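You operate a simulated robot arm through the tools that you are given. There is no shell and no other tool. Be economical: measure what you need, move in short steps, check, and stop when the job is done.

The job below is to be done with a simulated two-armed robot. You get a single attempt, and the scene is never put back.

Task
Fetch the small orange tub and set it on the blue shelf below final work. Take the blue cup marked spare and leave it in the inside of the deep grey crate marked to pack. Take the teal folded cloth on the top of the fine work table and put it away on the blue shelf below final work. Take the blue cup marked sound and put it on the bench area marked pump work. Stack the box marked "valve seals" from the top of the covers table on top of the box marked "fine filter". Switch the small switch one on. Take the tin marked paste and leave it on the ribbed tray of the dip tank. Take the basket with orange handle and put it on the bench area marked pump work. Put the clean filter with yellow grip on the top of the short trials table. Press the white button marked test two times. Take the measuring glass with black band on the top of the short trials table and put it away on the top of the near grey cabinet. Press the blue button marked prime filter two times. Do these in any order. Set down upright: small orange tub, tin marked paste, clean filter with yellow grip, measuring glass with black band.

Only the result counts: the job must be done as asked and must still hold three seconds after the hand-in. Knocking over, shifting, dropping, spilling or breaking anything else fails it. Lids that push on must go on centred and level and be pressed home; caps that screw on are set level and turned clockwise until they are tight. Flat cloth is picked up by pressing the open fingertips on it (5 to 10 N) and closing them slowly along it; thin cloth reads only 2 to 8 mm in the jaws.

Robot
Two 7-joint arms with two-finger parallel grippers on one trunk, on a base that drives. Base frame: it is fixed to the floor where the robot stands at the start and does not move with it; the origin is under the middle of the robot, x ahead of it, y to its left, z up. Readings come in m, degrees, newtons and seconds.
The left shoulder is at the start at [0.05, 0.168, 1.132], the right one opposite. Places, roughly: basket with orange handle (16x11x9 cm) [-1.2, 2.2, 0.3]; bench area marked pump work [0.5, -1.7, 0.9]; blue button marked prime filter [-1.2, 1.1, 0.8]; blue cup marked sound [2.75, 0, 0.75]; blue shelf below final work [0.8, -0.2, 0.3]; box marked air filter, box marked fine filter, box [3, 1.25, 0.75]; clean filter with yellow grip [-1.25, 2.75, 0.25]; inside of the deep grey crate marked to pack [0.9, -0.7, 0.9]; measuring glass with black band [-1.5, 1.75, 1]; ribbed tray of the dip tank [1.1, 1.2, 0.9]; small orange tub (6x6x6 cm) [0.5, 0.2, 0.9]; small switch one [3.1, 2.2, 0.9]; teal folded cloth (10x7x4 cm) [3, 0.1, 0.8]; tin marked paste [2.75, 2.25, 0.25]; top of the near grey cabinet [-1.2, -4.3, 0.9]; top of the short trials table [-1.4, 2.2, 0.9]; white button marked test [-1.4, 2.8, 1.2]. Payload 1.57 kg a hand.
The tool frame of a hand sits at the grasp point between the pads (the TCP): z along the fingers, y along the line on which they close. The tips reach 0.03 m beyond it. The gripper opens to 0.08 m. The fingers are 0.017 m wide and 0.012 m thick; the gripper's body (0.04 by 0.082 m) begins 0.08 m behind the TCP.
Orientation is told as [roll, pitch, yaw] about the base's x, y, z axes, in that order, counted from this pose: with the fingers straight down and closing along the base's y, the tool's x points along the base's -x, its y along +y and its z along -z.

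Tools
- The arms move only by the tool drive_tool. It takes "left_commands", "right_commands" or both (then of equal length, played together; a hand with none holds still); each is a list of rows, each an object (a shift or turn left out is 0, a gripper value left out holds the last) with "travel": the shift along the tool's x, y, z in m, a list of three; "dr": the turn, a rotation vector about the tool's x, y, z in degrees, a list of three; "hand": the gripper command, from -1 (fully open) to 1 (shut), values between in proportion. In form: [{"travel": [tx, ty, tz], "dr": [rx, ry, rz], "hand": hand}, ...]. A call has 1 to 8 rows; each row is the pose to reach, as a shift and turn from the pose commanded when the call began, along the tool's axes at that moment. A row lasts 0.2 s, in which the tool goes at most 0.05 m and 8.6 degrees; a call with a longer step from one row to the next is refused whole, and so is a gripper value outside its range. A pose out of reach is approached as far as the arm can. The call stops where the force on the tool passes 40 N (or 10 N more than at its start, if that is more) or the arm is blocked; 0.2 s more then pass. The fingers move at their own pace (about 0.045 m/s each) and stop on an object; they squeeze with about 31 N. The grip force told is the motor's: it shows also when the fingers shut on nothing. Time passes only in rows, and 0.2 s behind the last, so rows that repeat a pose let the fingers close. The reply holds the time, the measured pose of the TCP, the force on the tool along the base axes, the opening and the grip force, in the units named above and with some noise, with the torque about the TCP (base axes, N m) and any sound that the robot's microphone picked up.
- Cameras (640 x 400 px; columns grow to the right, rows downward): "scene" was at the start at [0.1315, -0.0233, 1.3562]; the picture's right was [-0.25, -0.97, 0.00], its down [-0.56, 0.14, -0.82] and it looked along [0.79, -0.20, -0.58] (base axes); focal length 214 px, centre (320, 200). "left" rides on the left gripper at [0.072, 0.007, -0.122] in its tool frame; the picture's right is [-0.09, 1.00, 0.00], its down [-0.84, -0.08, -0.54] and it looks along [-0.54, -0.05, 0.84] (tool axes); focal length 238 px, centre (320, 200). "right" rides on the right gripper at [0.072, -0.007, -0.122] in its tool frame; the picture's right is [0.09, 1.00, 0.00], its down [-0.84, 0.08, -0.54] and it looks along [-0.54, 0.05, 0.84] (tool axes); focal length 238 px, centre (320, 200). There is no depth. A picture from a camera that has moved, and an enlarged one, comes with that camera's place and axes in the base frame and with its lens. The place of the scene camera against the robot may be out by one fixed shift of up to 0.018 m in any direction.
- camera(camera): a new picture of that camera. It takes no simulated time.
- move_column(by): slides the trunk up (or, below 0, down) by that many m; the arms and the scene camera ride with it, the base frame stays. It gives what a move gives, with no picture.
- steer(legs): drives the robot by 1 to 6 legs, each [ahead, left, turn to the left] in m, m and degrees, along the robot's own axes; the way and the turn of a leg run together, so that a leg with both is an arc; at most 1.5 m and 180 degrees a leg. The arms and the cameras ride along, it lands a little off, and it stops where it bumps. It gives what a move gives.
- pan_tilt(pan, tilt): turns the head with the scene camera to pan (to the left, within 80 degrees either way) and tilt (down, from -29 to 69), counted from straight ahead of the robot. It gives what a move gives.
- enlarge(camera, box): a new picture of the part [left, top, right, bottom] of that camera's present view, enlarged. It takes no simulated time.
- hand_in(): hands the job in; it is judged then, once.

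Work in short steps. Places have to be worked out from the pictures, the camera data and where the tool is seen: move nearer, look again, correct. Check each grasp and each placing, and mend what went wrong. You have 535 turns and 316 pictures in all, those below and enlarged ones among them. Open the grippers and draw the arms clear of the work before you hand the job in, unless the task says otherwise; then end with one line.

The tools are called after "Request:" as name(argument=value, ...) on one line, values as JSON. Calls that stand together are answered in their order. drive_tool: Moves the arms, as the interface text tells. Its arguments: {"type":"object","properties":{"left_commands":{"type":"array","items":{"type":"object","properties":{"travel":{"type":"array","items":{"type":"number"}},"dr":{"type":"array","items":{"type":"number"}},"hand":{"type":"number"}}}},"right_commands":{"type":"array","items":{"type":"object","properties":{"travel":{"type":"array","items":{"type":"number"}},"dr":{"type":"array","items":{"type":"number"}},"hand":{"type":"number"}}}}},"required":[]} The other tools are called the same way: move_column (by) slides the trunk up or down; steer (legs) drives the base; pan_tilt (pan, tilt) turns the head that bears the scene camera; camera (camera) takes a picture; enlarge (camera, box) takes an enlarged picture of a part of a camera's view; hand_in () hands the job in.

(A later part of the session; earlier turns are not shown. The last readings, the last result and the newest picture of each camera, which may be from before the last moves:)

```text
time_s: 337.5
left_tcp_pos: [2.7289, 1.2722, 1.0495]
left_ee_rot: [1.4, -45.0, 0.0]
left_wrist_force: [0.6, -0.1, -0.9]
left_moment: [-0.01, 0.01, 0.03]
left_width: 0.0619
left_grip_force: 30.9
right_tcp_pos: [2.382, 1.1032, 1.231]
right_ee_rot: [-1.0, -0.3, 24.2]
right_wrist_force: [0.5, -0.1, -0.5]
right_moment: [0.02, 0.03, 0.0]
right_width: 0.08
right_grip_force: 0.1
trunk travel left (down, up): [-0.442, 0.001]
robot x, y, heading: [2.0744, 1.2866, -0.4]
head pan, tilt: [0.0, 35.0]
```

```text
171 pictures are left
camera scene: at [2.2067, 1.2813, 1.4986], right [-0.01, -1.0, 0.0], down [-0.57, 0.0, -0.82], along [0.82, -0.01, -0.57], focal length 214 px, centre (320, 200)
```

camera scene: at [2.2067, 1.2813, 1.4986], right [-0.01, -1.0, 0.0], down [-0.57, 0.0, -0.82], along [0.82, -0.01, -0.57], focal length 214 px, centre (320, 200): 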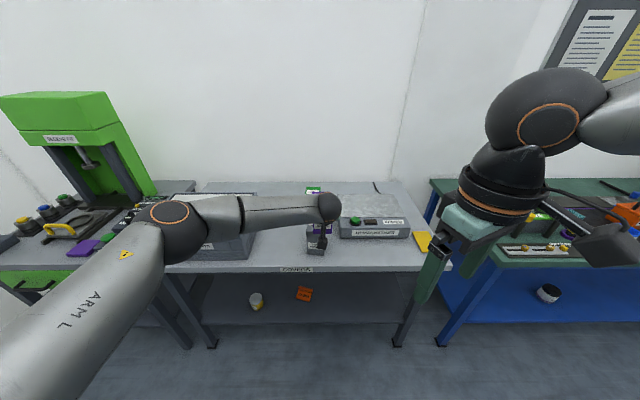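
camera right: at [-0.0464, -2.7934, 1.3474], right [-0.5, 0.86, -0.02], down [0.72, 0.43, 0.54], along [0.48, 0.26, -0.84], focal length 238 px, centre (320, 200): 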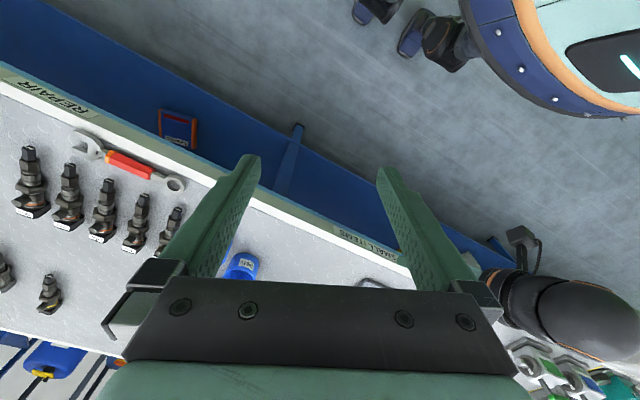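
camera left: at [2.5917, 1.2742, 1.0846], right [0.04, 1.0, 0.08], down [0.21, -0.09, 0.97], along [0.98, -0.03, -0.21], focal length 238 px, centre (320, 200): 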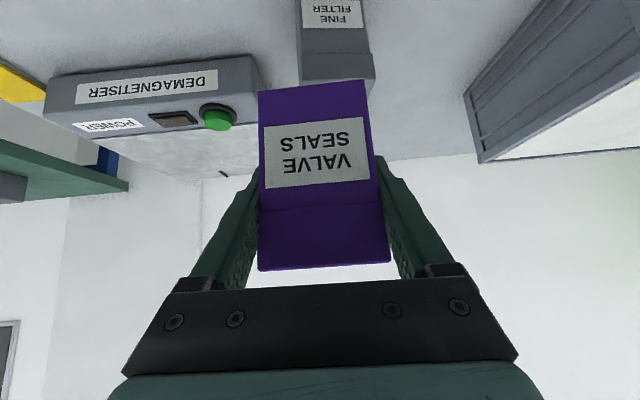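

Grey box is ahead. Get a second viewpoint from the right wrist camera for its position.

Request:
camera(camera="right")

Request:
enlarge(camera="scene", box=[250, 170, 410, 270])

```text
170 pictures are left
camera right: at [2.318, 1.0689, 1.3516], right [-0.49, 0.87, -0.02], down [0.72, 0.42, 0.55], along [0.48, 0.26, -0.84], focal length 238 px, centre (320, 200)
```

right: 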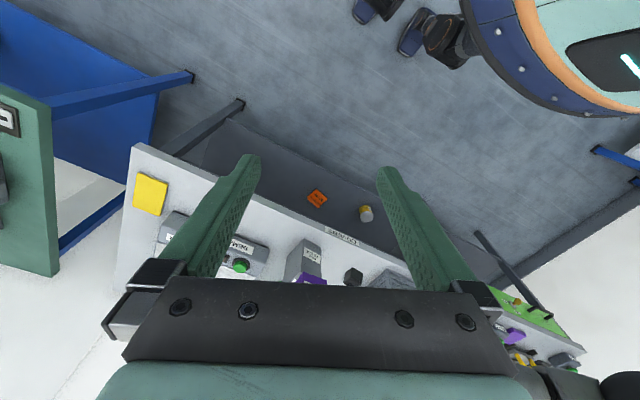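

```text
4.00 times, centred on (330, 220) of scene
camera zoom: at [2.2067, 1.2813, 1.4986], right [-0.01, -1.0, 0.0], down [-0.57, 0.0, -0.82], along [0.82, -0.01, -0.57], focal length 858 px, centre (280, 120)
```

zoom: 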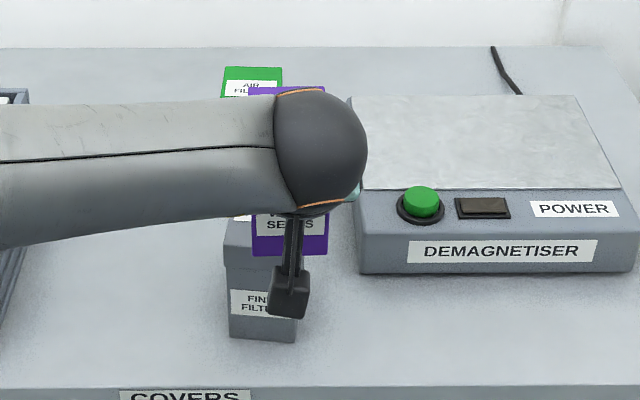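

Estimate grey centre ≈[2.836, 1.286], top ≈0.925. Position the purple box above it: TCP [2.815, 1.286].

Request:
steer(legs=[[0.086, 0.014, 0]])

Request:
camera(camera="left")

Request:
camera(camera="right")

```text
time_s: 338.6
left_tcp_pos: [2.8142, 1.2859, 1.0493]
left_ee_rot: [1.6, -45.0, 0.1]
left_wrist_force: [0.3, -0.2, -0.8]
left_moment: [-0.03, 0.08, -0.02]
left_width: 0.0614
left_grip_force: 30.9
right_tcp_pos: [2.4691, 1.1175, 1.2298]
right_ee_rot: [-0.9, -0.4, 24.2]
right_wrist_force: [0.2, 0.2, 0.8]
right_moment: [-0.02, 0.03, 0.05]
right_width: 0.0798
right_grip_force: 0.1
trunk travel left (down, up): [-0.442, 0.001]
robot x, y, heading: [2.1576, 1.297, -0.3]
head pan, tilt: [0.0, 35.0]
```

```text
168 pictures are left
camera left: at [2.6771, 1.2882, 1.0842], right [0.04, 1.0, 0.08], down [0.21, -0.09, 0.97], along [0.98, -0.03, -0.21], focal length 238 px, centre (320, 200)
```

left: 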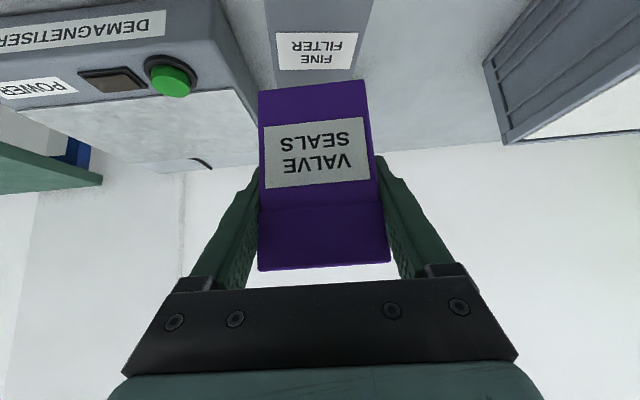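

```text
167 pictures are left
camera right: at [2.4037, 1.0831, 1.3516], right [-0.49, 0.87, -0.02], down [0.72, 0.42, 0.54], along [0.48, 0.26, -0.84], focal length 238 px, centre (320, 200)
```

right: 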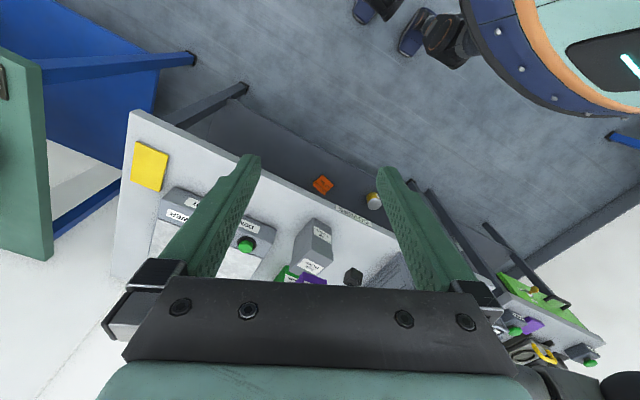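

Top face and label of the grey box confirm centre ≈[2.837, 1.29]. Lower 4.5 cm, then in small steps to contact.

Request:
drive_tool(left_commands=[{"travel": [0.016, 0.004, 0.016]}, {"travel": [0.032, 0.004, 0.032]}])

Request:
drive_tool(left_commands=[{"travel": [0.0021, 0, 0.0021]}, {"travel": [0.0042, 0, 0.0042]}, {"travel": [0.0063, 0, 0.0063]}, {"travel": [0.0085, 0, 0.0085]}, {"travel": [0.0106, 0, 0.0106]}, {"travel": [0.0127, 0, 0.0127]}, {"travel": [0.0148, 0, 0.0148]}, {"travel": [0.017, 0, 0.017]}])

```text
time_s: 339.2
left_tcp_pos: [2.8123, 1.2895, 1.0045]
left_ee_rot: [1.4, -45.0, 0.1]
left_wrist_force: [-0.6, 0.6, -1.0]
left_moment: [0.03, 0.05, 0.07]
left_width: 0.0616
left_grip_force: 30.9
right_tcp_pos: [2.4686, 1.1171, 1.231]
right_ee_rot: [-0.8, -0.3, 24.1]
right_wrist_force: [-0.5, -0.9, 0.2]
right_moment: [0.02, 0.0, -0.01]
right_width: 0.0801
right_grip_force: 0.1
trunk travel left (down, up): [-0.442, 0.001]
robot x, y, heading: [2.1569, 1.2964, -0.3]
head pan, tilt: [0.0, 35.0]
```

```text
time_s: 341.0
left_tcp_pos: [2.8134, 1.2903, 0.9879]
left_ee_rot: [1.2, -45.8, 0.2]
left_wrist_force: [-3.8, 1.2, 29.5]
left_moment: [-0.68, 0.61, -0.12]
left_width: 0.0616
left_grip_force: 30.7
right_tcp_pos: [2.4652, 1.1171, 1.2323]
right_ee_rot: [-1.2, -0.4, 24.3]
right_wrist_force: [-0.1, 1.0, 0.7]
right_moment: [0.0, -0.02, 0.01]
right_width: 0.08
right_grip_force: 0.1
trunk travel left (down, up): [-0.442, 0.001]
robot x, y, heading: [2.1602, 1.2979, -0.4]
head pan, tilt: [0.0, 35.0]
```

Contact at TCP 0.988. Check alignment visually before releasing.

Request:
camera(camera="left")

Request:
enlarge(camera="scene", box=[250, 170, 410, 270])

```text
166 pictures are left
camera left: at [2.6763, 1.2932, 1.021], right [0.04, 1.0, 0.08], down [0.2, -0.09, 0.98], along [0.98, -0.03, -0.2], focal length 238 px, centre (320, 200)
```

left: 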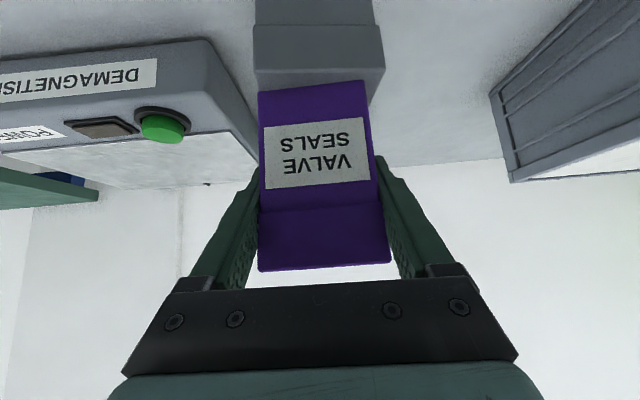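

```text
4.00 times, centred on (330, 220) of scene
camera zoom: at [2.2874, 1.2958, 1.4996], right [-0.01, -1.0, 0.0], down [-0.57, 0.0, -0.82], along [0.82, -0.01, -0.57], focal length 858 px, centre (280, 120)
```

zoom: 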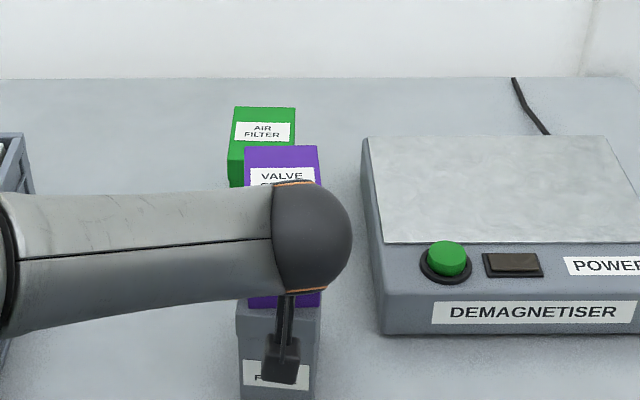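

Purple sits centred, its front ~1 cm behind the grey front edge. Ease, open, and retreat.

Request:
drive_tool(left_commands=[{"travel": [-0.004, 0, -0.004]}, {"travel": [-0.004, 0, -0.004], "hand": -1}, {"travel": [-0.004, 0, -0.004]}, {"travel": [-0.004, 0, -0.004]}, {"travel": [-0.004, 0, -0.034]}, {"travel": [-0.004, 0, -0.074]}, {"travel": [-0.004, 0, -0.114]}])

Request:
camera(camera="left")

```text
time_s: 342.6
left_tcp_pos: [2.7352, 1.2882, 1.0642]
left_ee_rot: [1.4, -45.0, 0.1]
left_wrist_force: [0.3, 0.8, 0.5]
left_moment: [-0.02, 0.03, 0.0]
left_width: 0.08
left_grip_force: 0.1
right_tcp_pos: [2.4677, 1.1177, 1.231]
right_ee_rot: [-1.0, -0.4, 24.4]
right_wrist_force: [0.0, 0.2, 1.2]
right_moment: [0.01, -0.06, 0.0]
right_width: 0.08
right_grip_force: 0.0
trunk travel left (down, up): [-0.442, 0.001]
robot x, y, heading: [2.1545, 1.2984, -0.3]
head pan, tilt: [0.0, 35.0]
```

```text
164 pictures are left
camera left: at [2.5983, 1.2902, 1.099], right [0.04, 1.0, 0.08], down [0.21, -0.09, 0.97], along [0.98, -0.03, -0.21], focal length 238 px, centre (320, 200)
```

left: 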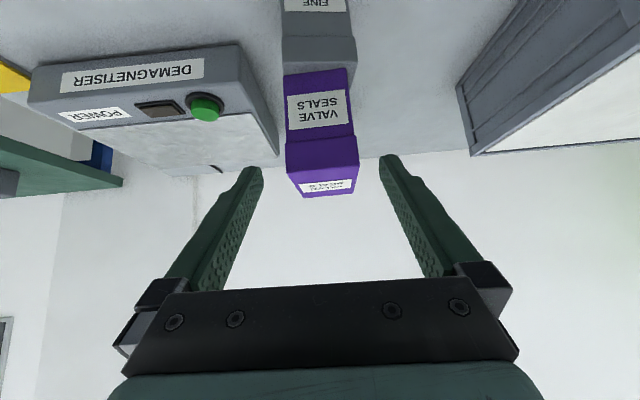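

Stack done. Now the paste tin under the press table: back off, shift left, lower the trunk and look.

Request:
steer(legs=[[-0.35, 0, 0.3], [0, 0.8, 0]])

Request:
move_column(by=-0.43)

Request:
pan_tilt(pan=0, tilt=30)

Request:
camera(camera="scene")

Request:
camera(camera="left")

```text
time_s: 348.7
left_tcp_pos: [2.3899, 2.0942, 1.0642]
left_ee_rot: [1.6, -45.1, 0.4]
left_wrist_force: [0.6, 0.6, 0.0]
left_moment: [0.01, 0.01, -0.01]
left_width: 0.08
left_grip_force: 0.0
right_tcp_pos: [2.1231, 1.9238, 1.2311]
right_ee_rot: [-1.0, -0.3, 24.4]
right_wrist_force: [0.5, -0.3, 0.4]
right_moment: [-0.02, 0.0, -0.01]
right_width: 0.0803
right_grip_force: 0.1
trunk travel left (down, up): [-0.442, 0.001]
robot x, y, heading: [1.8128, 2.0996, -0.2]
head pan, tilt: [0.0, 35.0]
```

```text
refused: -0.43 is not a number from -0.4 to 0.4
```

```text
time_s: 349.4
left_tcp_pos: [2.3906, 2.0943, 1.0642]
left_ee_rot: [1.5, -44.9, 0.4]
left_wrist_force: [0.6, -0.8, 1.0]
left_moment: [0.0, 0.0, -0.05]
left_width: 0.0799
left_grip_force: 0.0
right_tcp_pos: [2.1244, 1.9221, 1.2312]
right_ee_rot: [-0.9, -0.4, 24.6]
right_wrist_force: [-0.9, -0.5, -0.4]
right_moment: [0.0, 0.01, 0.01]
right_width: 0.08
right_grip_force: 0.1
trunk travel left (down, up): [-0.442, 0.001]
robot x, y, heading: [1.8139, 2.1013, -0.2]
head pan, tilt: [0.0, 30.0]
```

```text
163 pictures are left
camera scene: at [1.9494, 2.1004, 1.5064], right [0.0, -1.0, 0.0], down [-0.5, 0.0, -0.87], along [0.87, 0.0, -0.5], focal length 214 px, centre (320, 200)
```

scene: 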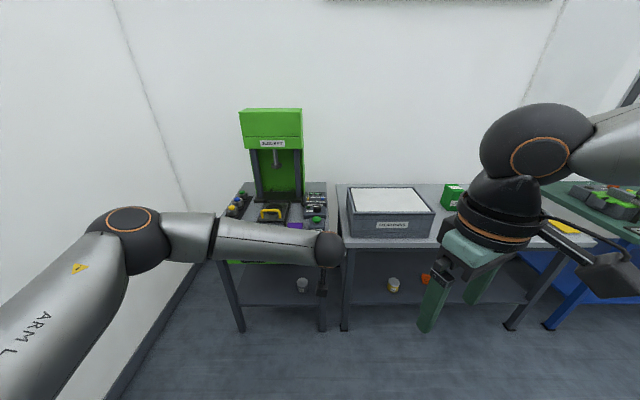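

```text
162 pictures are left
camera left: at [2.2548, 2.0963, 1.0987], right [0.04, 1.0, 0.08], down [0.21, -0.09, 0.97], along [0.98, -0.02, -0.21], focal length 238 px, centre (320, 200)
```

left: 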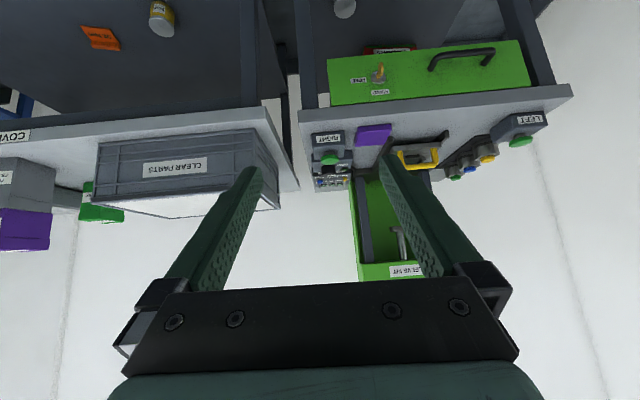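

Zoom on both tins' labels before lowering.

Request:
enlarge(camera="scene", box=[280, 260, 440, 310])

Request:
move_column(by=-0.4)

Request:
camera(camera="left")

```text
4.00 times, centred on (360, 285) of scene
camera zoom: at [1.9494, 2.1004, 1.5064], right [0.0, -1.0, 0.0], down [-0.5, 0.0, -0.87], along [0.87, 0.0, -0.5], focal length 858 px, centre (160, -140)
```

zoom: 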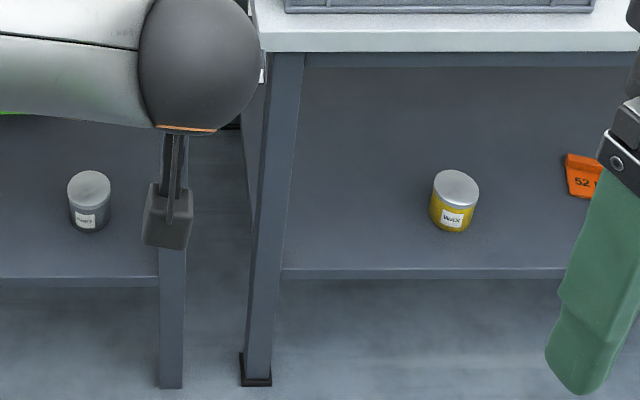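

```text
time_s: 353.2
left_tcp_pos: [2.3907, 2.0947, 0.6641]
left_ee_rot: [1.5, -45.2, 0.4]
left_wrist_force: [-0.2, 0.5, 0.0]
left_moment: [-0.01, 0.01, 0.0]
left_width: 0.0797
left_grip_force: 0.0
right_tcp_pos: [2.1227, 1.9218, 0.8313]
right_ee_rot: [-1.0, -0.3, 24.5]
right_wrist_force: [0.6, -0.1, 1.0]
right_moment: [-0.02, -0.01, -0.01]
right_width: 0.0802
right_grip_force: 0.1
trunk travel left (down, up): [-0.042, 0.401]
robot x, y, heading: [1.8105, 2.1046, -0.5]
head pan, tilt: [0.0, 30.0]
```

```text
160 pictures are left
camera left: at [2.2548, 2.0963, 0.6988], right [0.04, 1.0, 0.08], down [0.21, -0.09, 0.97], along [0.98, -0.02, -0.21], focal length 238 px, centre (320, 200)
```

left: 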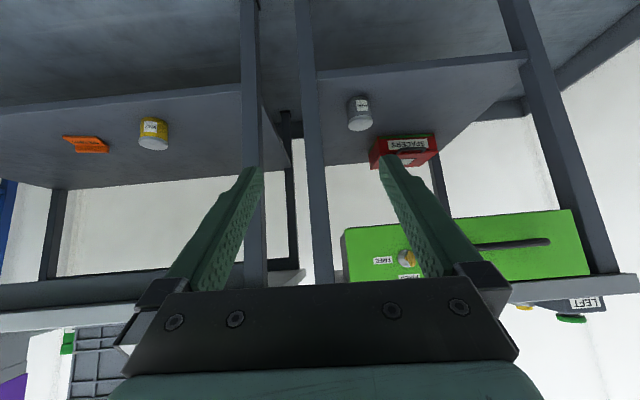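

Yellow tin says WAX, so the grey one is PASTE, at ≈[2.86, 2.223], shelf z≈0.27. Lower the left hand for the shelf.

Request:
move_column(by=-0.04)

Request:
drive_tool(left_commands=[{"travel": [0.028, 0.02, 0.028]}, {"travel": [0.056, 0.04, 0.056]}, {"travel": [0.085, 0.06, 0.085]}, {"travel": [0.113, 0.08, 0.113]}, {"travel": [0.141, 0.1, 0.141]}])

Request:
steer(legs=[[0.15, 0, 0.4]])

Request:
camera(camera="left")

```text
time_s: 354.0
left_tcp_pos: [2.3918, 2.0947, 0.6236]
left_ee_rot: [1.5, -45.1, 0.3]
left_wrist_force: [0.9, -0.2, 0.2]
left_moment: [0.01, -0.02, 0.02]
left_width: 0.08
left_grip_force: 0.1
right_tcp_pos: [2.1243, 1.923, 0.79]
right_ee_rot: [-0.9, -0.3, 24.5]
right_wrist_force: [-1.0, 0.4, 0.7]
right_moment: [0.02, 0.03, 0.01]
right_width: 0.0798
right_grip_force: 0.1
trunk travel left (down, up): [-0.002, 0.441]
robot x, y, heading: [1.8123, 2.1, -0.0]
head pan, tilt: [0.0, 30.0]
```

```text
time_s: 355.2
left_tcp_pos: [2.3915, 2.1986, 0.4273]
left_ee_rot: [1.5, -45.1, 0.3]
left_wrist_force: [0.2, -0.8, 0.1]
left_moment: [-0.03, 0.05, 0.03]
left_width: 0.08
left_grip_force: 0.0
right_tcp_pos: [2.1244, 1.9222, 0.7903]
right_ee_rot: [-1.0, -0.4, 24.6]
right_wrist_force: [0.4, 0.3, 0.1]
right_moment: [-0.01, -0.03, 0.0]
right_width: 0.0796
right_grip_force: 0.0
trunk travel left (down, up): [-0.002, 0.441]
robot x, y, heading: [1.814, 2.1, -0.0]
head pan, tilt: [0.0, 30.0]
```

```text
time_s: 356.6
left_tcp_pos: [2.5399, 2.2031, 0.4267]
left_ee_rot: [1.5, -45.1, 0.8]
left_wrist_force: [-0.3, 0.0, -0.2]
left_moment: [-0.02, -0.02, 0.03]
left_width: 0.08
left_grip_force: 0.0
right_tcp_pos: [2.2744, 1.9243, 0.7904]
right_ee_rot: [-1.0, -0.3, 25.0]
right_wrist_force: [0.1, 0.4, 0.1]
right_moment: [-0.02, -0.06, 0.01]
right_width: 0.08
right_grip_force: 0.2
trunk travel left (down, up): [-0.002, 0.441]
robot x, y, heading: [1.9623, 2.1062, 0.3]
head pan, tilt: [0.0, 30.0]
```

```text
159 pictures are left
camera left: at [2.4026, 2.2038, 0.4622], right [0.03, 1.0, 0.08], down [0.21, -0.09, 0.97], along [0.98, -0.02, -0.21], focal length 238 px, centre (320, 200)
```

left: 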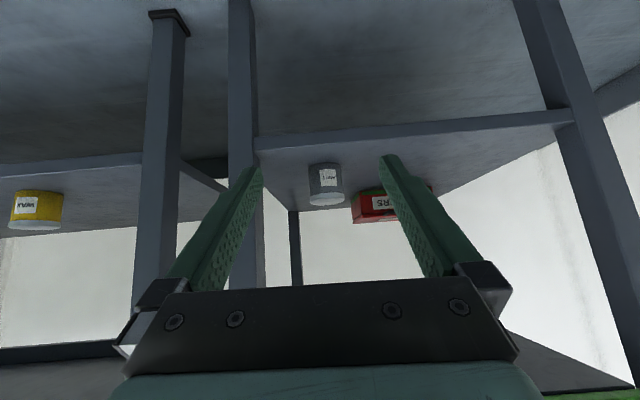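

Tin ≈[2.87, 2.212], ~6.8 cm wide. Drive closer and re-view.

Request:
steer(legs=[[0.13, 0.008, 0]])

Request:
camera(camera="left")

```text
time_s: 357.9
left_tcp_pos: [2.6681, 2.2113, 0.4278]
left_ee_rot: [1.5, -45.1, 0.8]
left_wrist_force: [0.0, 1.4, -0.2]
left_moment: [0.0, 0.0, 0.0]
left_width: 0.0799
left_grip_force: 0.0
right_tcp_pos: [2.4027, 1.9334, 0.7902]
right_ee_rot: [-1.1, -0.4, 24.9]
right_wrist_force: [-0.1, -0.3, -0.6]
right_moment: [0.0, -0.02, 0.01]
right_width: 0.0802
right_grip_force: 0.1
trunk travel left (down, up): [-0.002, 0.441]
robot x, y, heading: [2.0906, 2.1122, 0.2]
head pan, tilt: [0.0, 30.0]
```

```text
158 pictures are left
camera left: at [2.5312, 2.2116, 0.4623], right [0.04, 1.0, 0.08], down [0.21, -0.09, 0.97], along [0.98, -0.02, -0.21], focal length 238 px, centre (320, 200)
```

left: 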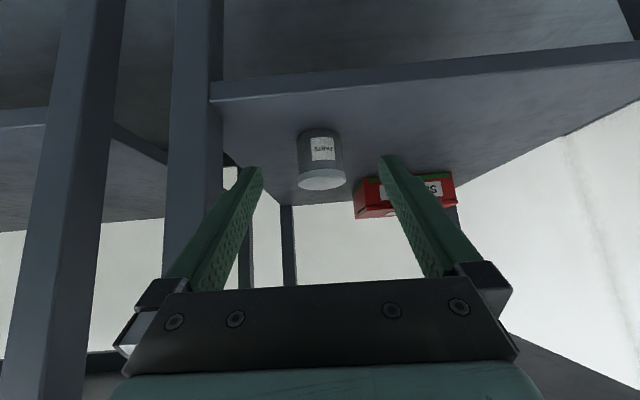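

Label reads PASTE; tin centre ≈[2.858, 2.2165], shelf ≈0.305. Drive 9 cm further, then reach with the arm.

Request:
steer(legs=[[0.09, 0.004, 0]])

Request:
drive_tool(left_commands=[{"travel": [0.0, 0.0, 0.04]}, {"travel": [-0.003, 0.0, 0.08]}])

Request:
camera(camera="left")

```text
time_s: 359.0
left_tcp_pos: [2.7579, 2.2141, 0.4279]
left_ee_rot: [1.5, -45.1, 0.7]
left_wrist_force: [0.3, -0.3, 0.0]
left_moment: [-0.05, 0.0, 0.02]
left_width: 0.0799
left_grip_force: 0.1
right_tcp_pos: [2.4925, 1.9372, 0.7907]
right_ee_rot: [-1.0, -0.3, 24.8]
right_wrist_force: [0.0, 0.1, 0.2]
right_moment: [0.04, 0.0, 0.01]
right_width: 0.0803
right_grip_force: 0.1
trunk travel left (down, up): [-0.002, 0.441]
robot x, y, heading: [2.1804, 2.1136, 0.2]
head pan, tilt: [0.0, 30.0]
```

```text
time_s: 359.6
left_tcp_pos: [2.8165, 2.2175, 0.3718]
left_ee_rot: [1.3, -45.1, 0.7]
left_wrist_force: [-0.2, 0.3, 0.1]
left_moment: [-0.03, -0.01, -0.03]
left_width: 0.0803
left_grip_force: 0.1
right_tcp_pos: [2.4928, 1.9377, 0.7909]
right_ee_rot: [-0.9, -0.5, 24.9]
right_wrist_force: [-0.6, 0.3, 0.2]
right_moment: [0.0, 0.03, -0.03]
right_width: 0.08
right_grip_force: 0.0
trunk travel left (down, up): [-0.002, 0.441]
robot x, y, heading: [2.1811, 2.1158, -0.1]
head pan, tilt: [0.0, 30.0]
```

```text
157 pictures are left
camera left: at [2.6795, 2.2192, 0.4071], right [0.04, 1.0, 0.08], down [0.21, -0.09, 0.97], along [0.98, -0.02, -0.21], focal length 238 px, centre (320, 200)
```

left: 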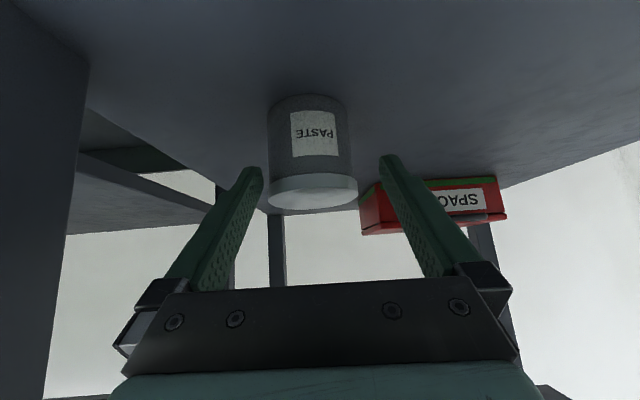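

Shift 5 mm toward −y, advance the last 4.5 cm, and close.

Request:
drive_tool(left_commands=[{"travel": [0, -0.0055, 0.0]}, {"travel": [-0.007, -0.0055, 0.045]}, {"travel": [-0.007, -0.0055, 0.045], "hand": 1}, {"travel": [-0.007, -0.0055, 0.045]}, {"travel": [-0.007, -0.0055, 0.045]}, {"travel": [-0.007, -0.0055, 0.045]}])

Request:
drive_tool(left_commands=[{"travel": [-0.02, 0, -0.02]}, {"travel": [-0.04, 0, -0.04]}, {"travel": [-0.05, 0, -0.05]}])

Request:
camera(camera="left")

```text
time_s: 361.0
left_tcp_pos: [2.8342, 2.2156, 0.3585]
left_ee_rot: [1.5, -45.0, 0.8]
left_wrist_force: [0.8, -0.8, -0.4]
left_moment: [-0.02, 0.01, 0.01]
left_width: 0.0
left_grip_force: 3.8
left hand out of reach, approached as far as the arm can: row 2, 3, 4, 5, 6
right_tcp_pos: [2.4907, 1.9375, 0.7904]
right_ee_rot: [-1.1, -0.4, 24.8]
right_wrist_force: [0.2, 0.4, -1.0]
right_moment: [0.02, 0.02, 0.04]
right_width: 0.0799
right_grip_force: 0.1
trunk travel left (down, up): [-0.002, 0.441]
robot x, y, heading: [2.1799, 2.117, 0.3]
head pan, tilt: [0.0, 30.0]
```

```text
time_s: 361.8
left_tcp_pos: [2.8343, 2.213, 0.4299]
left_ee_rot: [1.5, -45.0, 0.5]
left_wrist_force: [0.3, -0.1, -0.8]
left_moment: [-0.01, -0.02, 0.0]
left_width: 0.0001
left_grip_force: 21.1
right_tcp_pos: [2.4916, 1.9368, 0.791]
right_ee_rot: [-1.0, -0.4, 24.8]
right_wrist_force: [-0.1, 0.5, 0.8]
right_moment: [0.0, -0.02, 0.05]
right_width: 0.08
right_grip_force: 0.1
trunk travel left (down, up): [-0.002, 0.441]
robot x, y, heading: [2.1789, 2.1154, 0.2]
head pan, tilt: [0.0, 30.0]
```

```text
156 pictures are left
camera left: at [2.698, 2.2142, 0.4646], right [0.04, 1.0, 0.08], down [0.21, -0.09, 0.97], along [0.98, -0.02, -0.21], focal length 238 px, centre (320, 200)
```

left: 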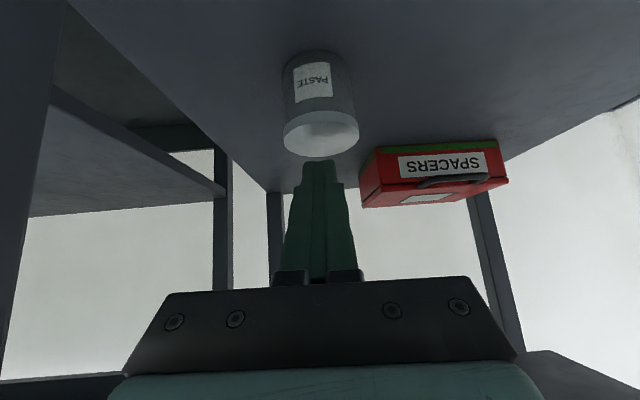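

The arm ran out of reach and the jaws closed in front, nudging the tin ~3.5 cm back (still upright). Retract, open, drive 8.5 cm closer, retry.

Request:
drive_tool(left_commands=[{"travel": [0.028, 0.001, -0.033], "hand": -1}, {"travel": [0.055, 0.002, -0.067]}, {"travel": [0.083, 0.003, -0.1]}, {"travel": [0.083, 0.003, -0.1]}])

Request:
steer(legs=[[0.085, 0, 0]])

Request:
camera(camera="left")

```text
time_s: 362.8
left_tcp_pos: [2.706, 2.2124, 0.4413]
left_ee_rot: [1.4, -45.1, 0.7]
left_wrist_force: [-0.6, -0.4, -0.8]
left_moment: [0.04, 0.02, -0.01]
left_width: 0.0799
left_grip_force: 0.0
right_tcp_pos: [2.4915, 1.9384, 0.7908]
right_ee_rot: [-0.9, -0.5, 24.8]
right_wrist_force: [0.6, -0.1, 0.1]
right_moment: [0.01, 0.02, 0.01]
right_width: 0.08
right_grip_force: 0.0
trunk travel left (down, up): [-0.002, 0.441]
robot x, y, heading: [2.1796, 2.1164, -0.1]
head pan, tilt: [0.0, 30.0]
```

```text
time_s: 363.9
left_tcp_pos: [2.7905, 2.2131, 0.4429]
left_ee_rot: [1.4, -45.0, 0.6]
left_wrist_force: [-0.7, -0.8, -0.2]
left_moment: [-0.03, -0.02, 0.0]
left_width: 0.0801
left_grip_force: 0.1
right_tcp_pos: [2.5773, 1.9379, 0.7907]
right_ee_rot: [-1.0, -0.3, 24.8]
right_wrist_force: [-0.2, 0.7, 0.9]
right_moment: [0.02, 0.01, 0.02]
right_width: 0.0802
right_grip_force: 0.1
trunk travel left (down, up): [-0.002, 0.441]
robot x, y, heading: [2.2656, 2.1115, -0.0]
head pan, tilt: [0.0, 30.0]
```

```text
155 pictures are left
camera left: at [2.6541, 2.2141, 0.4771], right [0.04, 1.0, 0.08], down [0.21, -0.09, 0.97], along [0.98, -0.02, -0.21], focal length 238 px, centre (320, 200)
```

left: 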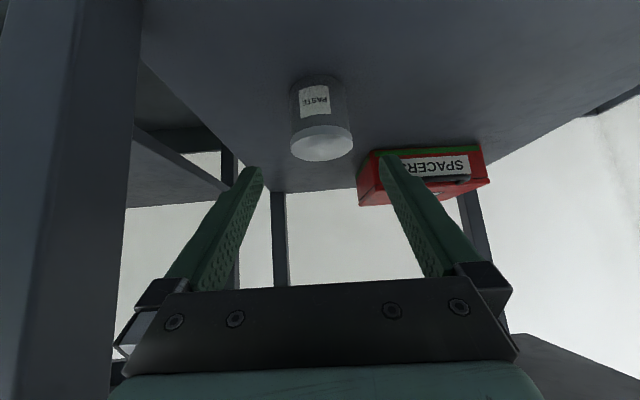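

Straight approach: 13.6 cm along the tool axis, check before closing.

Request:
drive_tool(left_commands=[{"travel": [0.001, 0.001, 0.045]}, {"travel": [0.002, 0.002, 0.09]}, {"travel": [0.0025, 0.003, 0.136]}])

Request:
camera(camera="left")

```text
time_s: 364.7
left_tcp_pos: [2.8846, 2.219, 0.3437]
left_ee_rot: [1.3, -45.0, 0.6]
left_wrist_force: [0.7, 0.1, -0.6]
left_moment: [-0.02, -0.01, -0.03]
left_width: 0.08
left_grip_force: 0.0
right_tcp_pos: [2.5776, 1.9377, 0.7903]
right_ee_rot: [-0.9, -0.4, 24.8]
right_wrist_force: [0.0, -0.1, 0.8]
right_moment: [-0.01, -0.02, -0.01]
right_width: 0.08
right_grip_force: 0.0
trunk travel left (down, up): [-0.002, 0.441]
robot x, y, heading: [2.2638, 2.1135, 0.2]
head pan, tilt: [0.0, 30.0]
```

```text
154 pictures are left
camera left: at [2.748, 2.2206, 0.3794], right [0.04, 1.0, 0.08], down [0.21, -0.09, 0.97], along [0.98, -0.02, -0.21], focal length 238 px, centre (320, 200)
```

left: 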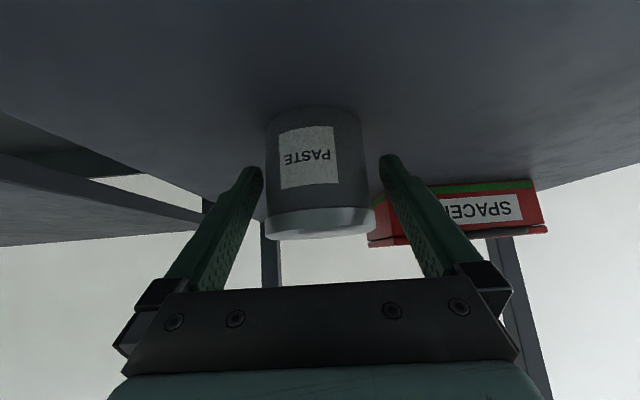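

Straddled well. Close and lift.

Request:
drive_tool(left_commands=[{"travel": [0, -0.002, 0], "hand": 1}, {"travel": [0, -0.002, 0]}, {"travel": [0, -0.002, 0]}, {"travel": [0, -0.002, 0]}])

Request:
drive_tool(left_commands=[{"travel": [-0.02, 0, -0.02]}, {"travel": [-0.045, 0, -0.045]}, {"travel": [-0.06, 0, -0.06]}])

Request:
steer(legs=[[-0.45, 0, 0]])

Request:
camera(camera="left")

```text
time_s: 365.7
left_tcp_pos: [2.8854, 2.2179, 0.3449]
left_ee_rot: [1.4, -45.0, 0.7]
left_wrist_force: [-0.4, -1.2, -0.2]
left_moment: [-0.09, 0.03, 0.0]
left_width: 0.0662
left_grip_force: 31.2
right_tcp_pos: [2.5779, 1.9374, 0.7903]
right_ee_rot: [-1.0, -0.5, 24.8]
right_wrist_force: [0.0, -0.7, -0.5]
right_moment: [-0.02, 0.01, -0.03]
right_width: 0.0799
right_grip_force: 0.0
trunk travel left (down, up): [-0.002, 0.441]
robot x, y, heading: [2.2675, 2.1161, 0.0]
head pan, tilt: [0.0, 30.0]
```

```text
time_s: 366.5
left_tcp_pos: [2.8866, 2.2178, 0.4292]
left_ee_rot: [1.6, -45.0, 0.6]
left_wrist_force: [0.3, 1.2, -1.0]
left_moment: [-0.02, 0.0, 0.01]
left_width: 0.066
left_grip_force: 30.8
right_tcp_pos: [2.5766, 1.9378, 0.7897]
right_ee_rot: [-1.0, -0.4, 24.8]
right_wrist_force: [0.3, 0.5, -0.1]
right_moment: [0.03, 0.02, -0.01]
right_width: 0.0799
right_grip_force: 0.0
trunk travel left (down, up): [-0.002, 0.441]
robot x, y, heading: [2.2599, 2.1162, 0.2]
head pan, tilt: [0.0, 30.0]
```

```text
time_s: 369.2
left_tcp_pos: [2.4388, 2.2165, 0.4287]
left_ee_rot: [1.5, -45.0, 0.9]
left_wrist_force: [-0.1, -0.5, -2.0]
left_moment: [0.02, 0.0, -0.03]
left_width: 0.0662
left_grip_force: 30.7
right_tcp_pos: [2.1318, 1.9361, 0.7901]
right_ee_rot: [-0.9, -0.3, 24.9]
right_wrist_force: [-0.6, 0.6, 0.5]
right_moment: [0.01, 0.01, 0.02]
right_width: 0.0799
right_grip_force: 0.1
trunk travel left (down, up): [-0.002, 0.441]
robot x, y, heading: [1.8184, 2.1136, 0.1]
head pan, tilt: [0.0, 30.0]
```

```text
153 pictures are left
camera left: at [2.3025, 2.2174, 0.4638], right [0.03, 1.0, 0.08], down [0.21, -0.09, 0.97], along [0.98, -0.01, -0.21], focal length 238 px, centre (320, 200)
```

left: 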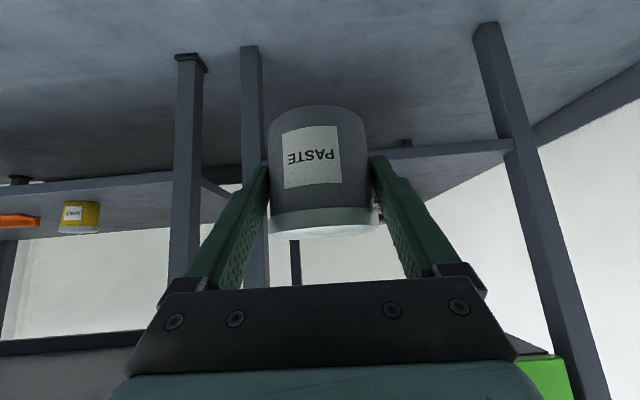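

Paste tin held. Raise up, turn to face the dip tank from its north side.

Request:
move_column(by=0.4)

Request:
drive_tool(left_commands=[{"travel": [-0.01, 0, -0.045]}, {"travel": [-0.035, 0, -0.085]}, {"travel": [-0.065, 0, -0.12]}, {"travel": [-0.1, 0, -0.155]}, {"travel": [-0.13, 0, -0.185]}])

Request:
steer(legs=[[0, 0, -90], [0, -0.8, 0]])

Request:
pan_tilt(pan=0, tilt=40)

Request:
camera(camera="scene")

```text
time_s: 373.0
left_tcp_pos: [2.4386, 2.2174, 0.8288]
left_ee_rot: [1.5, -45.0, 0.7]
left_wrist_force: [1.2, 0.1, -1.9]
left_moment: [0.01, 0.04, -0.03]
left_width: 0.066
left_grip_force: 31.0
right_tcp_pos: [2.1307, 1.9368, 1.1909]
right_ee_rot: [-0.8, -0.4, 25.0]
right_wrist_force: [0.0, 0.5, -0.3]
right_moment: [-0.03, 0.0, 0.0]
right_width: 0.08
right_grip_force: 0.1
trunk travel left (down, up): [-0.402, 0.041]
robot x, y, heading: [1.8196, 2.1131, 0.4]
head pan, tilt: [0.0, 30.0]
```

```text
time_s: 374.2
left_tcp_pos: [2.3993, 2.2098, 1.0516]
left_ee_rot: [1.5, -45.1, 1.0]
left_wrist_force: [-0.4, -0.1, -2.3]
left_moment: [-0.03, 0.01, 0.02]
left_width: 0.066
left_grip_force: 30.8
right_tcp_pos: [2.1311, 1.9364, 1.1909]
right_ee_rot: [-1.0, -0.4, 24.9]
right_wrist_force: [0.6, -0.3, 0.3]
right_moment: [0.01, -0.02, -0.01]
right_width: 0.08
right_grip_force: 0.0
trunk travel left (down, up): [-0.402, 0.041]
robot x, y, heading: [1.8212, 2.1136, 0.7]
head pan, tilt: [0.0, 30.0]
```

```text
time_s: 382.3
left_tcp_pos: [1.1173, 1.5224, 1.0509]
left_ee_rot: [1.6, -45.0, -89.1]
left_wrist_force: [0.3, 0.1, -1.9]
left_moment: [0.02, -0.02, -0.01]
left_width: 0.0657
left_grip_force: 31.3
right_tcp_pos: [0.8439, 1.7914, 1.1914]
right_ee_rot: [-0.9, -0.4, -65.0]
right_wrist_force: [-0.4, 0.3, 0.0]
right_moment: [0.02, 0.0, 0.03]
right_width: 0.0802
right_grip_force: 0.0
trunk travel left (down, up): [-0.402, 0.041]
robot x, y, heading: [1.0209, 2.1006, -89.8]
head pan, tilt: [0.0, 30.0]
```

```text
time_s: 383.0
left_tcp_pos: [1.1174, 1.523, 1.0493]
left_ee_rot: [1.5, -45.0, -89.1]
left_wrist_force: [-0.1, 0.0, -2.4]
left_moment: [0.03, 0.0, 0.03]
left_width: 0.0658
left_grip_force: 31.2
right_tcp_pos: [0.8435, 1.7918, 1.1916]
right_ee_rot: [-0.9, -0.4, -65.0]
right_wrist_force: [-1.0, 1.0, -0.7]
right_moment: [0.04, 0.02, -0.02]
right_width: 0.08
right_grip_force: 0.1
trunk travel left (down, up): [-0.402, 0.041]
robot x, y, heading: [1.0176, 2.1032, -90.0]
head pan, tilt: [0.0, 40.0]
```

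```text
152 pictures are left
camera scene: at [1.0272, 1.9783, 1.4511], right [-1.0, -0.01, 0.0], down [0.0, 0.64, -0.77], along [0.01, -0.77, -0.64], focal length 214 px, centre (320, 200)
```

scene: 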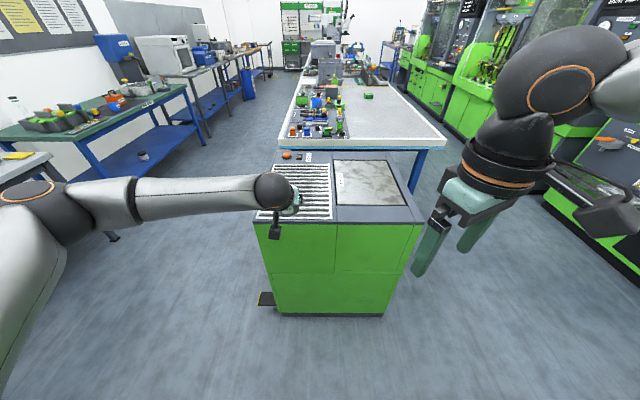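

The ribbed tray spans x 0.98–1.25, y 1.02–1.42. Drive 0.24 m forward and look.

Request:
steer(legs=[[0.22, 0, 0]])

Request:
camera(camera="left")

```text
time_s: 384.7
left_tcp_pos: [1.119, 1.3018, 1.05]
left_ee_rot: [1.5, -45.1, -89.1]
left_wrist_force: [-0.1, -1.5, -2.5]
left_moment: [0.02, 0.01, -0.02]
left_width: 0.0657
left_grip_force: 30.6
right_tcp_pos: [0.8448, 1.5713, 1.1907]
right_ee_rot: [-0.9, -0.4, -64.9]
right_wrist_force: [-0.5, 0.6, -0.8]
right_moment: [0.02, 0.05, -0.01]
right_width: 0.0798
right_grip_force: 0.1
trunk travel left (down, up): [-0.402, 0.041]
robot x, y, heading: [1.0232, 1.886, -89.5]
head pan, tilt: [0.0, 40.0]
```

```text
151 pictures are left
camera left: at [1.1207, 1.4399, 1.0854], right [1.0, -0.03, 0.08], down [-0.09, -0.21, 0.97], along [-0.01, -0.98, -0.21], focal length 238 px, centre (320, 200)
```

left: 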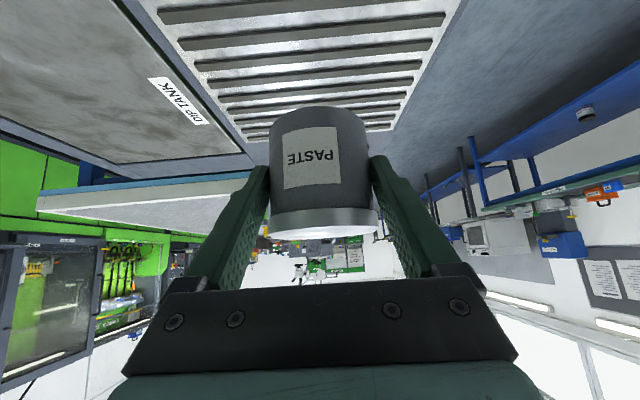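

Request:
enlarge(camera="left", box=[140, 0, 480, 150])

```text
1.88 times, centred on (310, 75) of left
camera zoom: at [1.1207, 1.4399, 1.0854], right [1.0, -0.03, 0.08], down [-0.09, -0.21, 0.97], along [-0.01, -0.98, -0.21], focal length 449 px, centre (339, 435)
```

zoom: 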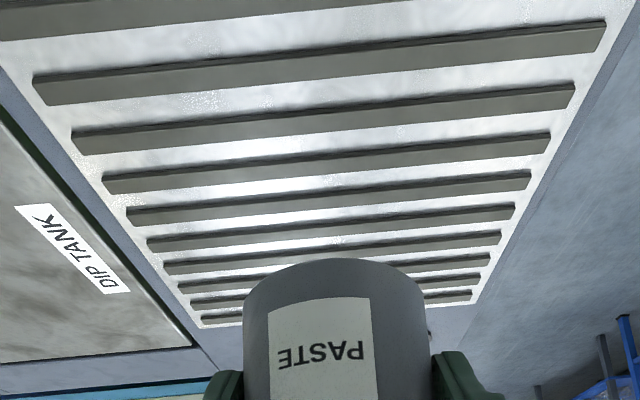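

Ribs are only ~2.4 cm apart, so the tin will stand on three. Move to y≈1.22 and lower.

Request:
drive_tool(left_commands=[{"travel": [-0.02, 0, 0.035]}, {"travel": [-0.015, 0, 0.075]}, {"travel": [0.007, 0, 0.117]}])

Request:
drive_tool(left_commands=[{"travel": [0.0021, 0, 0.0021]}, {"travel": [0.0042, 0, 0.0042]}, {"travel": [0.0063, 0, 0.0063]}, {"travel": [0.0085, 0, 0.0085]}, {"travel": [0.0106, 0, 0.0106]}, {"travel": [0.0127, 0, 0.0127]}, {"travel": [0.0148, 0, 0.0148]}, {"travel": [0.017, 0, 0.017]}])

```text
time_s: 385.5
left_tcp_pos: [1.1226, 1.2274, 0.9621]
left_ee_rot: [1.6, -45.0, -89.2]
left_wrist_force: [0.3, -0.3, -3.0]
left_moment: [0.02, 0.02, 0.01]
left_width: 0.0658
left_grip_force: 31.0
right_tcp_pos: [0.8447, 1.5721, 1.1901]
right_ee_rot: [-1.0, -0.3, -65.1]
right_wrist_force: [-0.2, -0.3, 0.0]
right_moment: [-0.01, -0.02, 0.0]
right_width: 0.08
right_grip_force: 0.1
trunk travel left (down, up): [-0.402, 0.041]
robot x, y, heading: [1.0247, 1.8847, -89.7]
head pan, tilt: [0.0, 40.0]
```

```text
time_s: 387.3
left_tcp_pos: [1.1234, 1.2256, 0.9383]
left_ee_rot: [1.5, -45.0, -89.1]
left_wrist_force: [1.2, 0.0, -1.3]
left_moment: [0.04, 0.0, 0.03]
left_width: 0.0655
left_grip_force: 30.9
right_tcp_pos: [0.8453, 1.5717, 1.1919]
right_ee_rot: [-1.0, -0.4, -65.0]
right_wrist_force: [-0.4, -0.5, 0.4]
right_moment: [0.0, 0.0, -0.03]
right_width: 0.0802
right_grip_force: 0.0
trunk travel left (down, up): [-0.402, 0.041]
robot x, y, heading: [1.0216, 1.8867, -89.4]
head pan, tilt: [0.0, 40.0]
```

Request:
drive_tool(left_commands=[{"travel": [0.0021, 0, 0.0021]}, {"travel": [0.0042, 0, 0.0042]}, {"travel": [0.0063, 0, 0.0063]}, {"travel": [0.0085, 0, 0.0085]}, {"travel": [0.0106, 0, 0.0106]}, {"travel": [0.0127, 0, 0.0127]}, {"travel": [0.0148, 0, 0.0148]}, {"travel": [0.017, 0, 0.017]}])

```text
time_s: 389.1
left_tcp_pos: [1.1223, 1.2258, 0.9147]
left_ee_rot: [1.5, -45.0, -89.2]
left_wrist_force: [-0.1, 0.7, -1.9]
left_moment: [0.05, 0.01, 0.03]
left_width: 0.0655
left_grip_force: 30.7
right_tcp_pos: [0.845, 1.5721, 1.191]
right_ee_rot: [-1.0, -0.4, -65.0]
right_wrist_force: [-0.2, -0.7, -0.7]
right_moment: [0.0, 0.01, -0.02]
right_width: 0.0802
right_grip_force: 0.0
trunk travel left (down, up): [-0.402, 0.041]
robot x, y, heading: [1.0233, 1.8844, -89.6]
head pan, tilt: [0.0, 40.0]
```

Request:
drive_tool(left_commands=[{"travel": [0.0021, 0, 0.0021]}, {"travel": [0.0042, 0, 0.0042]}, {"travel": [0.0063, 0, 0.0063]}, {"travel": [0.0085, 0, 0.0085]}, {"travel": [0.0106, 0, 0.0106]}, {"travel": [0.0127, 0, 0.0127]}, {"travel": [0.0148, 0, 0.0148]}, {"travel": [0.017, 0, 0.017]}])

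Request:
camera(camera="left")

```text
time_s: 390.9
left_tcp_pos: [1.1253, 1.2239, 0.8993]
left_ee_rot: [1.4, -45.7, -89.0]
left_wrist_force: [3.2, -0.2, 26.0]
left_moment: [-0.31, 0.35, -0.12]
left_width: 0.0651
left_grip_force: 31.1
right_tcp_pos: [0.8443, 1.5741, 1.1909]
right_ee_rot: [-1.0, -0.5, -65.0]
right_wrist_force: [0.5, -0.3, 0.5]
right_moment: [0.01, 0.0, -0.01]
right_width: 0.0801
right_grip_force: 0.1
trunk travel left (down, up): [-0.402, 0.041]
robot x, y, heading: [1.0234, 1.8845, -89.8]
head pan, tilt: [0.0, 40.0]
```

```text
149 pictures are left
camera left: at [1.1259, 1.3622, 0.9311], right [1.0, -0.03, 0.08], down [-0.09, -0.2, 0.98], along [-0.01, -0.98, -0.2], focal length 238 px, centre (320, 200)
```

left: 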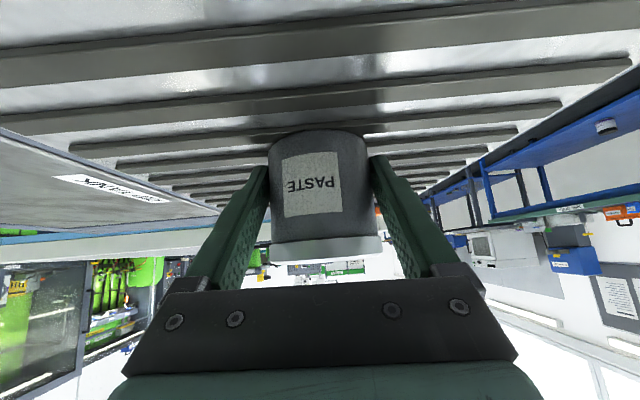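

On the ribs. Ease, open and retreat; check it's upright.

Request:
drive_tool(left_commands=[{"travel": [-0.005, 0, -0.005]}, {"travel": [-0.005, 0, -0.005], "hand": -1}, {"travel": [-0.005, 0, -0.005]}, {"travel": [-0.005, 0, -0.005]}, {"travel": [-0.005, 0, -0.035]}, {"travel": [-0.005, 0, -0.075]}, {"travel": [-0.005, 0, -0.115]}, {"travel": [-0.005, 0, -0.155]}])

Request:
camera(camera="left")

```text
time_s: 392.7
left_tcp_pos: [1.1177, 1.3328, 1.0052]
left_ee_rot: [1.6, -45.0, -89.1]
left_wrist_force: [-0.4, -0.2, -0.6]
left_moment: [-0.02, 0.0, -0.02]
left_width: 0.0799
left_grip_force: 0.0
right_tcp_pos: [0.8444, 1.5734, 1.1911]
right_ee_rot: [-0.9, -0.5, -65.0]
right_wrist_force: [0.3, 0.5, -0.3]
right_moment: [-0.03, 0.03, 0.01]
right_width: 0.0799
right_grip_force: 0.1
trunk travel left (down, up): [-0.402, 0.041]
robot x, y, heading: [1.022, 1.8811, -89.6]
head pan, tilt: [0.0, 40.0]
```

```text
148 pictures are left
camera left: at [1.1205, 1.4696, 1.0401], right [1.0, -0.03, 0.08], down [-0.09, -0.21, 0.97], along [-0.01, -0.98, -0.21], focal length 238 px, centre (320, 200)
```

left: 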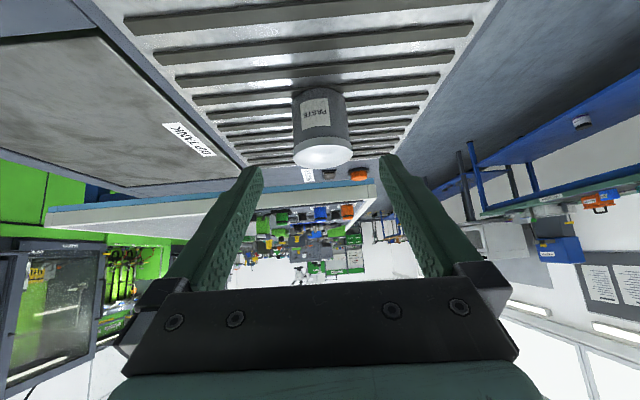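

Tin stands upright on the ribs. Next the fine-work table: go around to face it near y≈0.2.

Request:
steer(legs=[[-0.15, 0, 0], [0, 0.95, 0], [0, 0, 90], [0, -0.9, 0], [0, -0.9, 0]])

Request:
pan_tilt(pan=0, tilt=30)

Request:
camera(camera="scene")

```text
time_s: 411.1
left_tcp_pos: [2.5054, 0.3292, 1.0038]
left_ee_rot: [1.5, -45.0, -0.2]
left_wrist_force: [-0.3, 0.4, 0.5]
left_moment: [-0.01, -0.04, -0.01]
left_width: 0.0798
left_grip_force: 0.0
right_tcp_pos: [2.2591, 0.0597, 1.1911]
right_ee_rot: [-1.0, -0.5, 24.0]
right_wrist_force: [-1.1, -0.7, -0.3]
right_moment: [0.01, 0.01, 0.01]
right_width: 0.0801
right_grip_force: 0.0
trunk travel left (down, up): [-0.402, 0.041]
robot x, y, heading: [1.9494, 0.2412, -0.8]
head pan, tilt: [0.0, 40.0]
```

```text
time_s: 411.8
left_tcp_pos: [2.5052, 0.3297, 1.0053]
left_ee_rot: [1.5, -45.0, -0.2]
left_wrist_force: [-0.1, 0.8, 0.0]
left_moment: [-0.03, -0.01, 0.01]
left_width: 0.0801
left_grip_force: 0.1
right_tcp_pos: [2.2593, 0.0611, 1.1901]
right_ee_rot: [-1.0, -0.4, 24.1]
right_wrist_force: [0.1, 0.1, 0.0]
right_moment: [0.01, -0.04, 0.04]
right_width: 0.0799
right_grip_force: 0.0
trunk travel left (down, up): [-0.402, 0.041]
robot x, y, heading: [1.9505, 0.2423, -0.9]
head pan, tilt: [0.0, 30.0]
```

```text
147 pictures are left
camera scene: at [2.0863, 0.2402, 1.4664], right [-0.01, -1.0, 0.0], down [-0.5, 0.01, -0.87], along [0.87, -0.01, -0.5], focal length 214 px, centre (320, 200)
```

scene: 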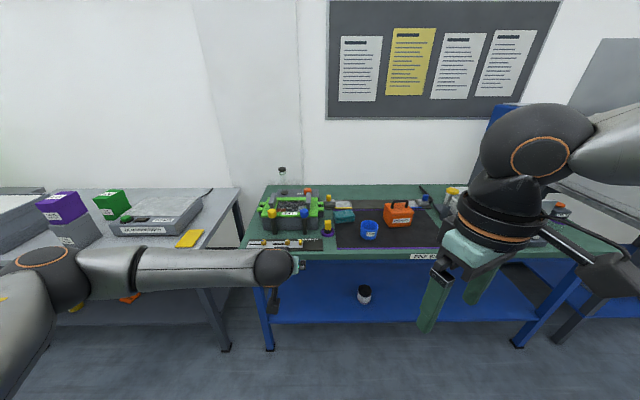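

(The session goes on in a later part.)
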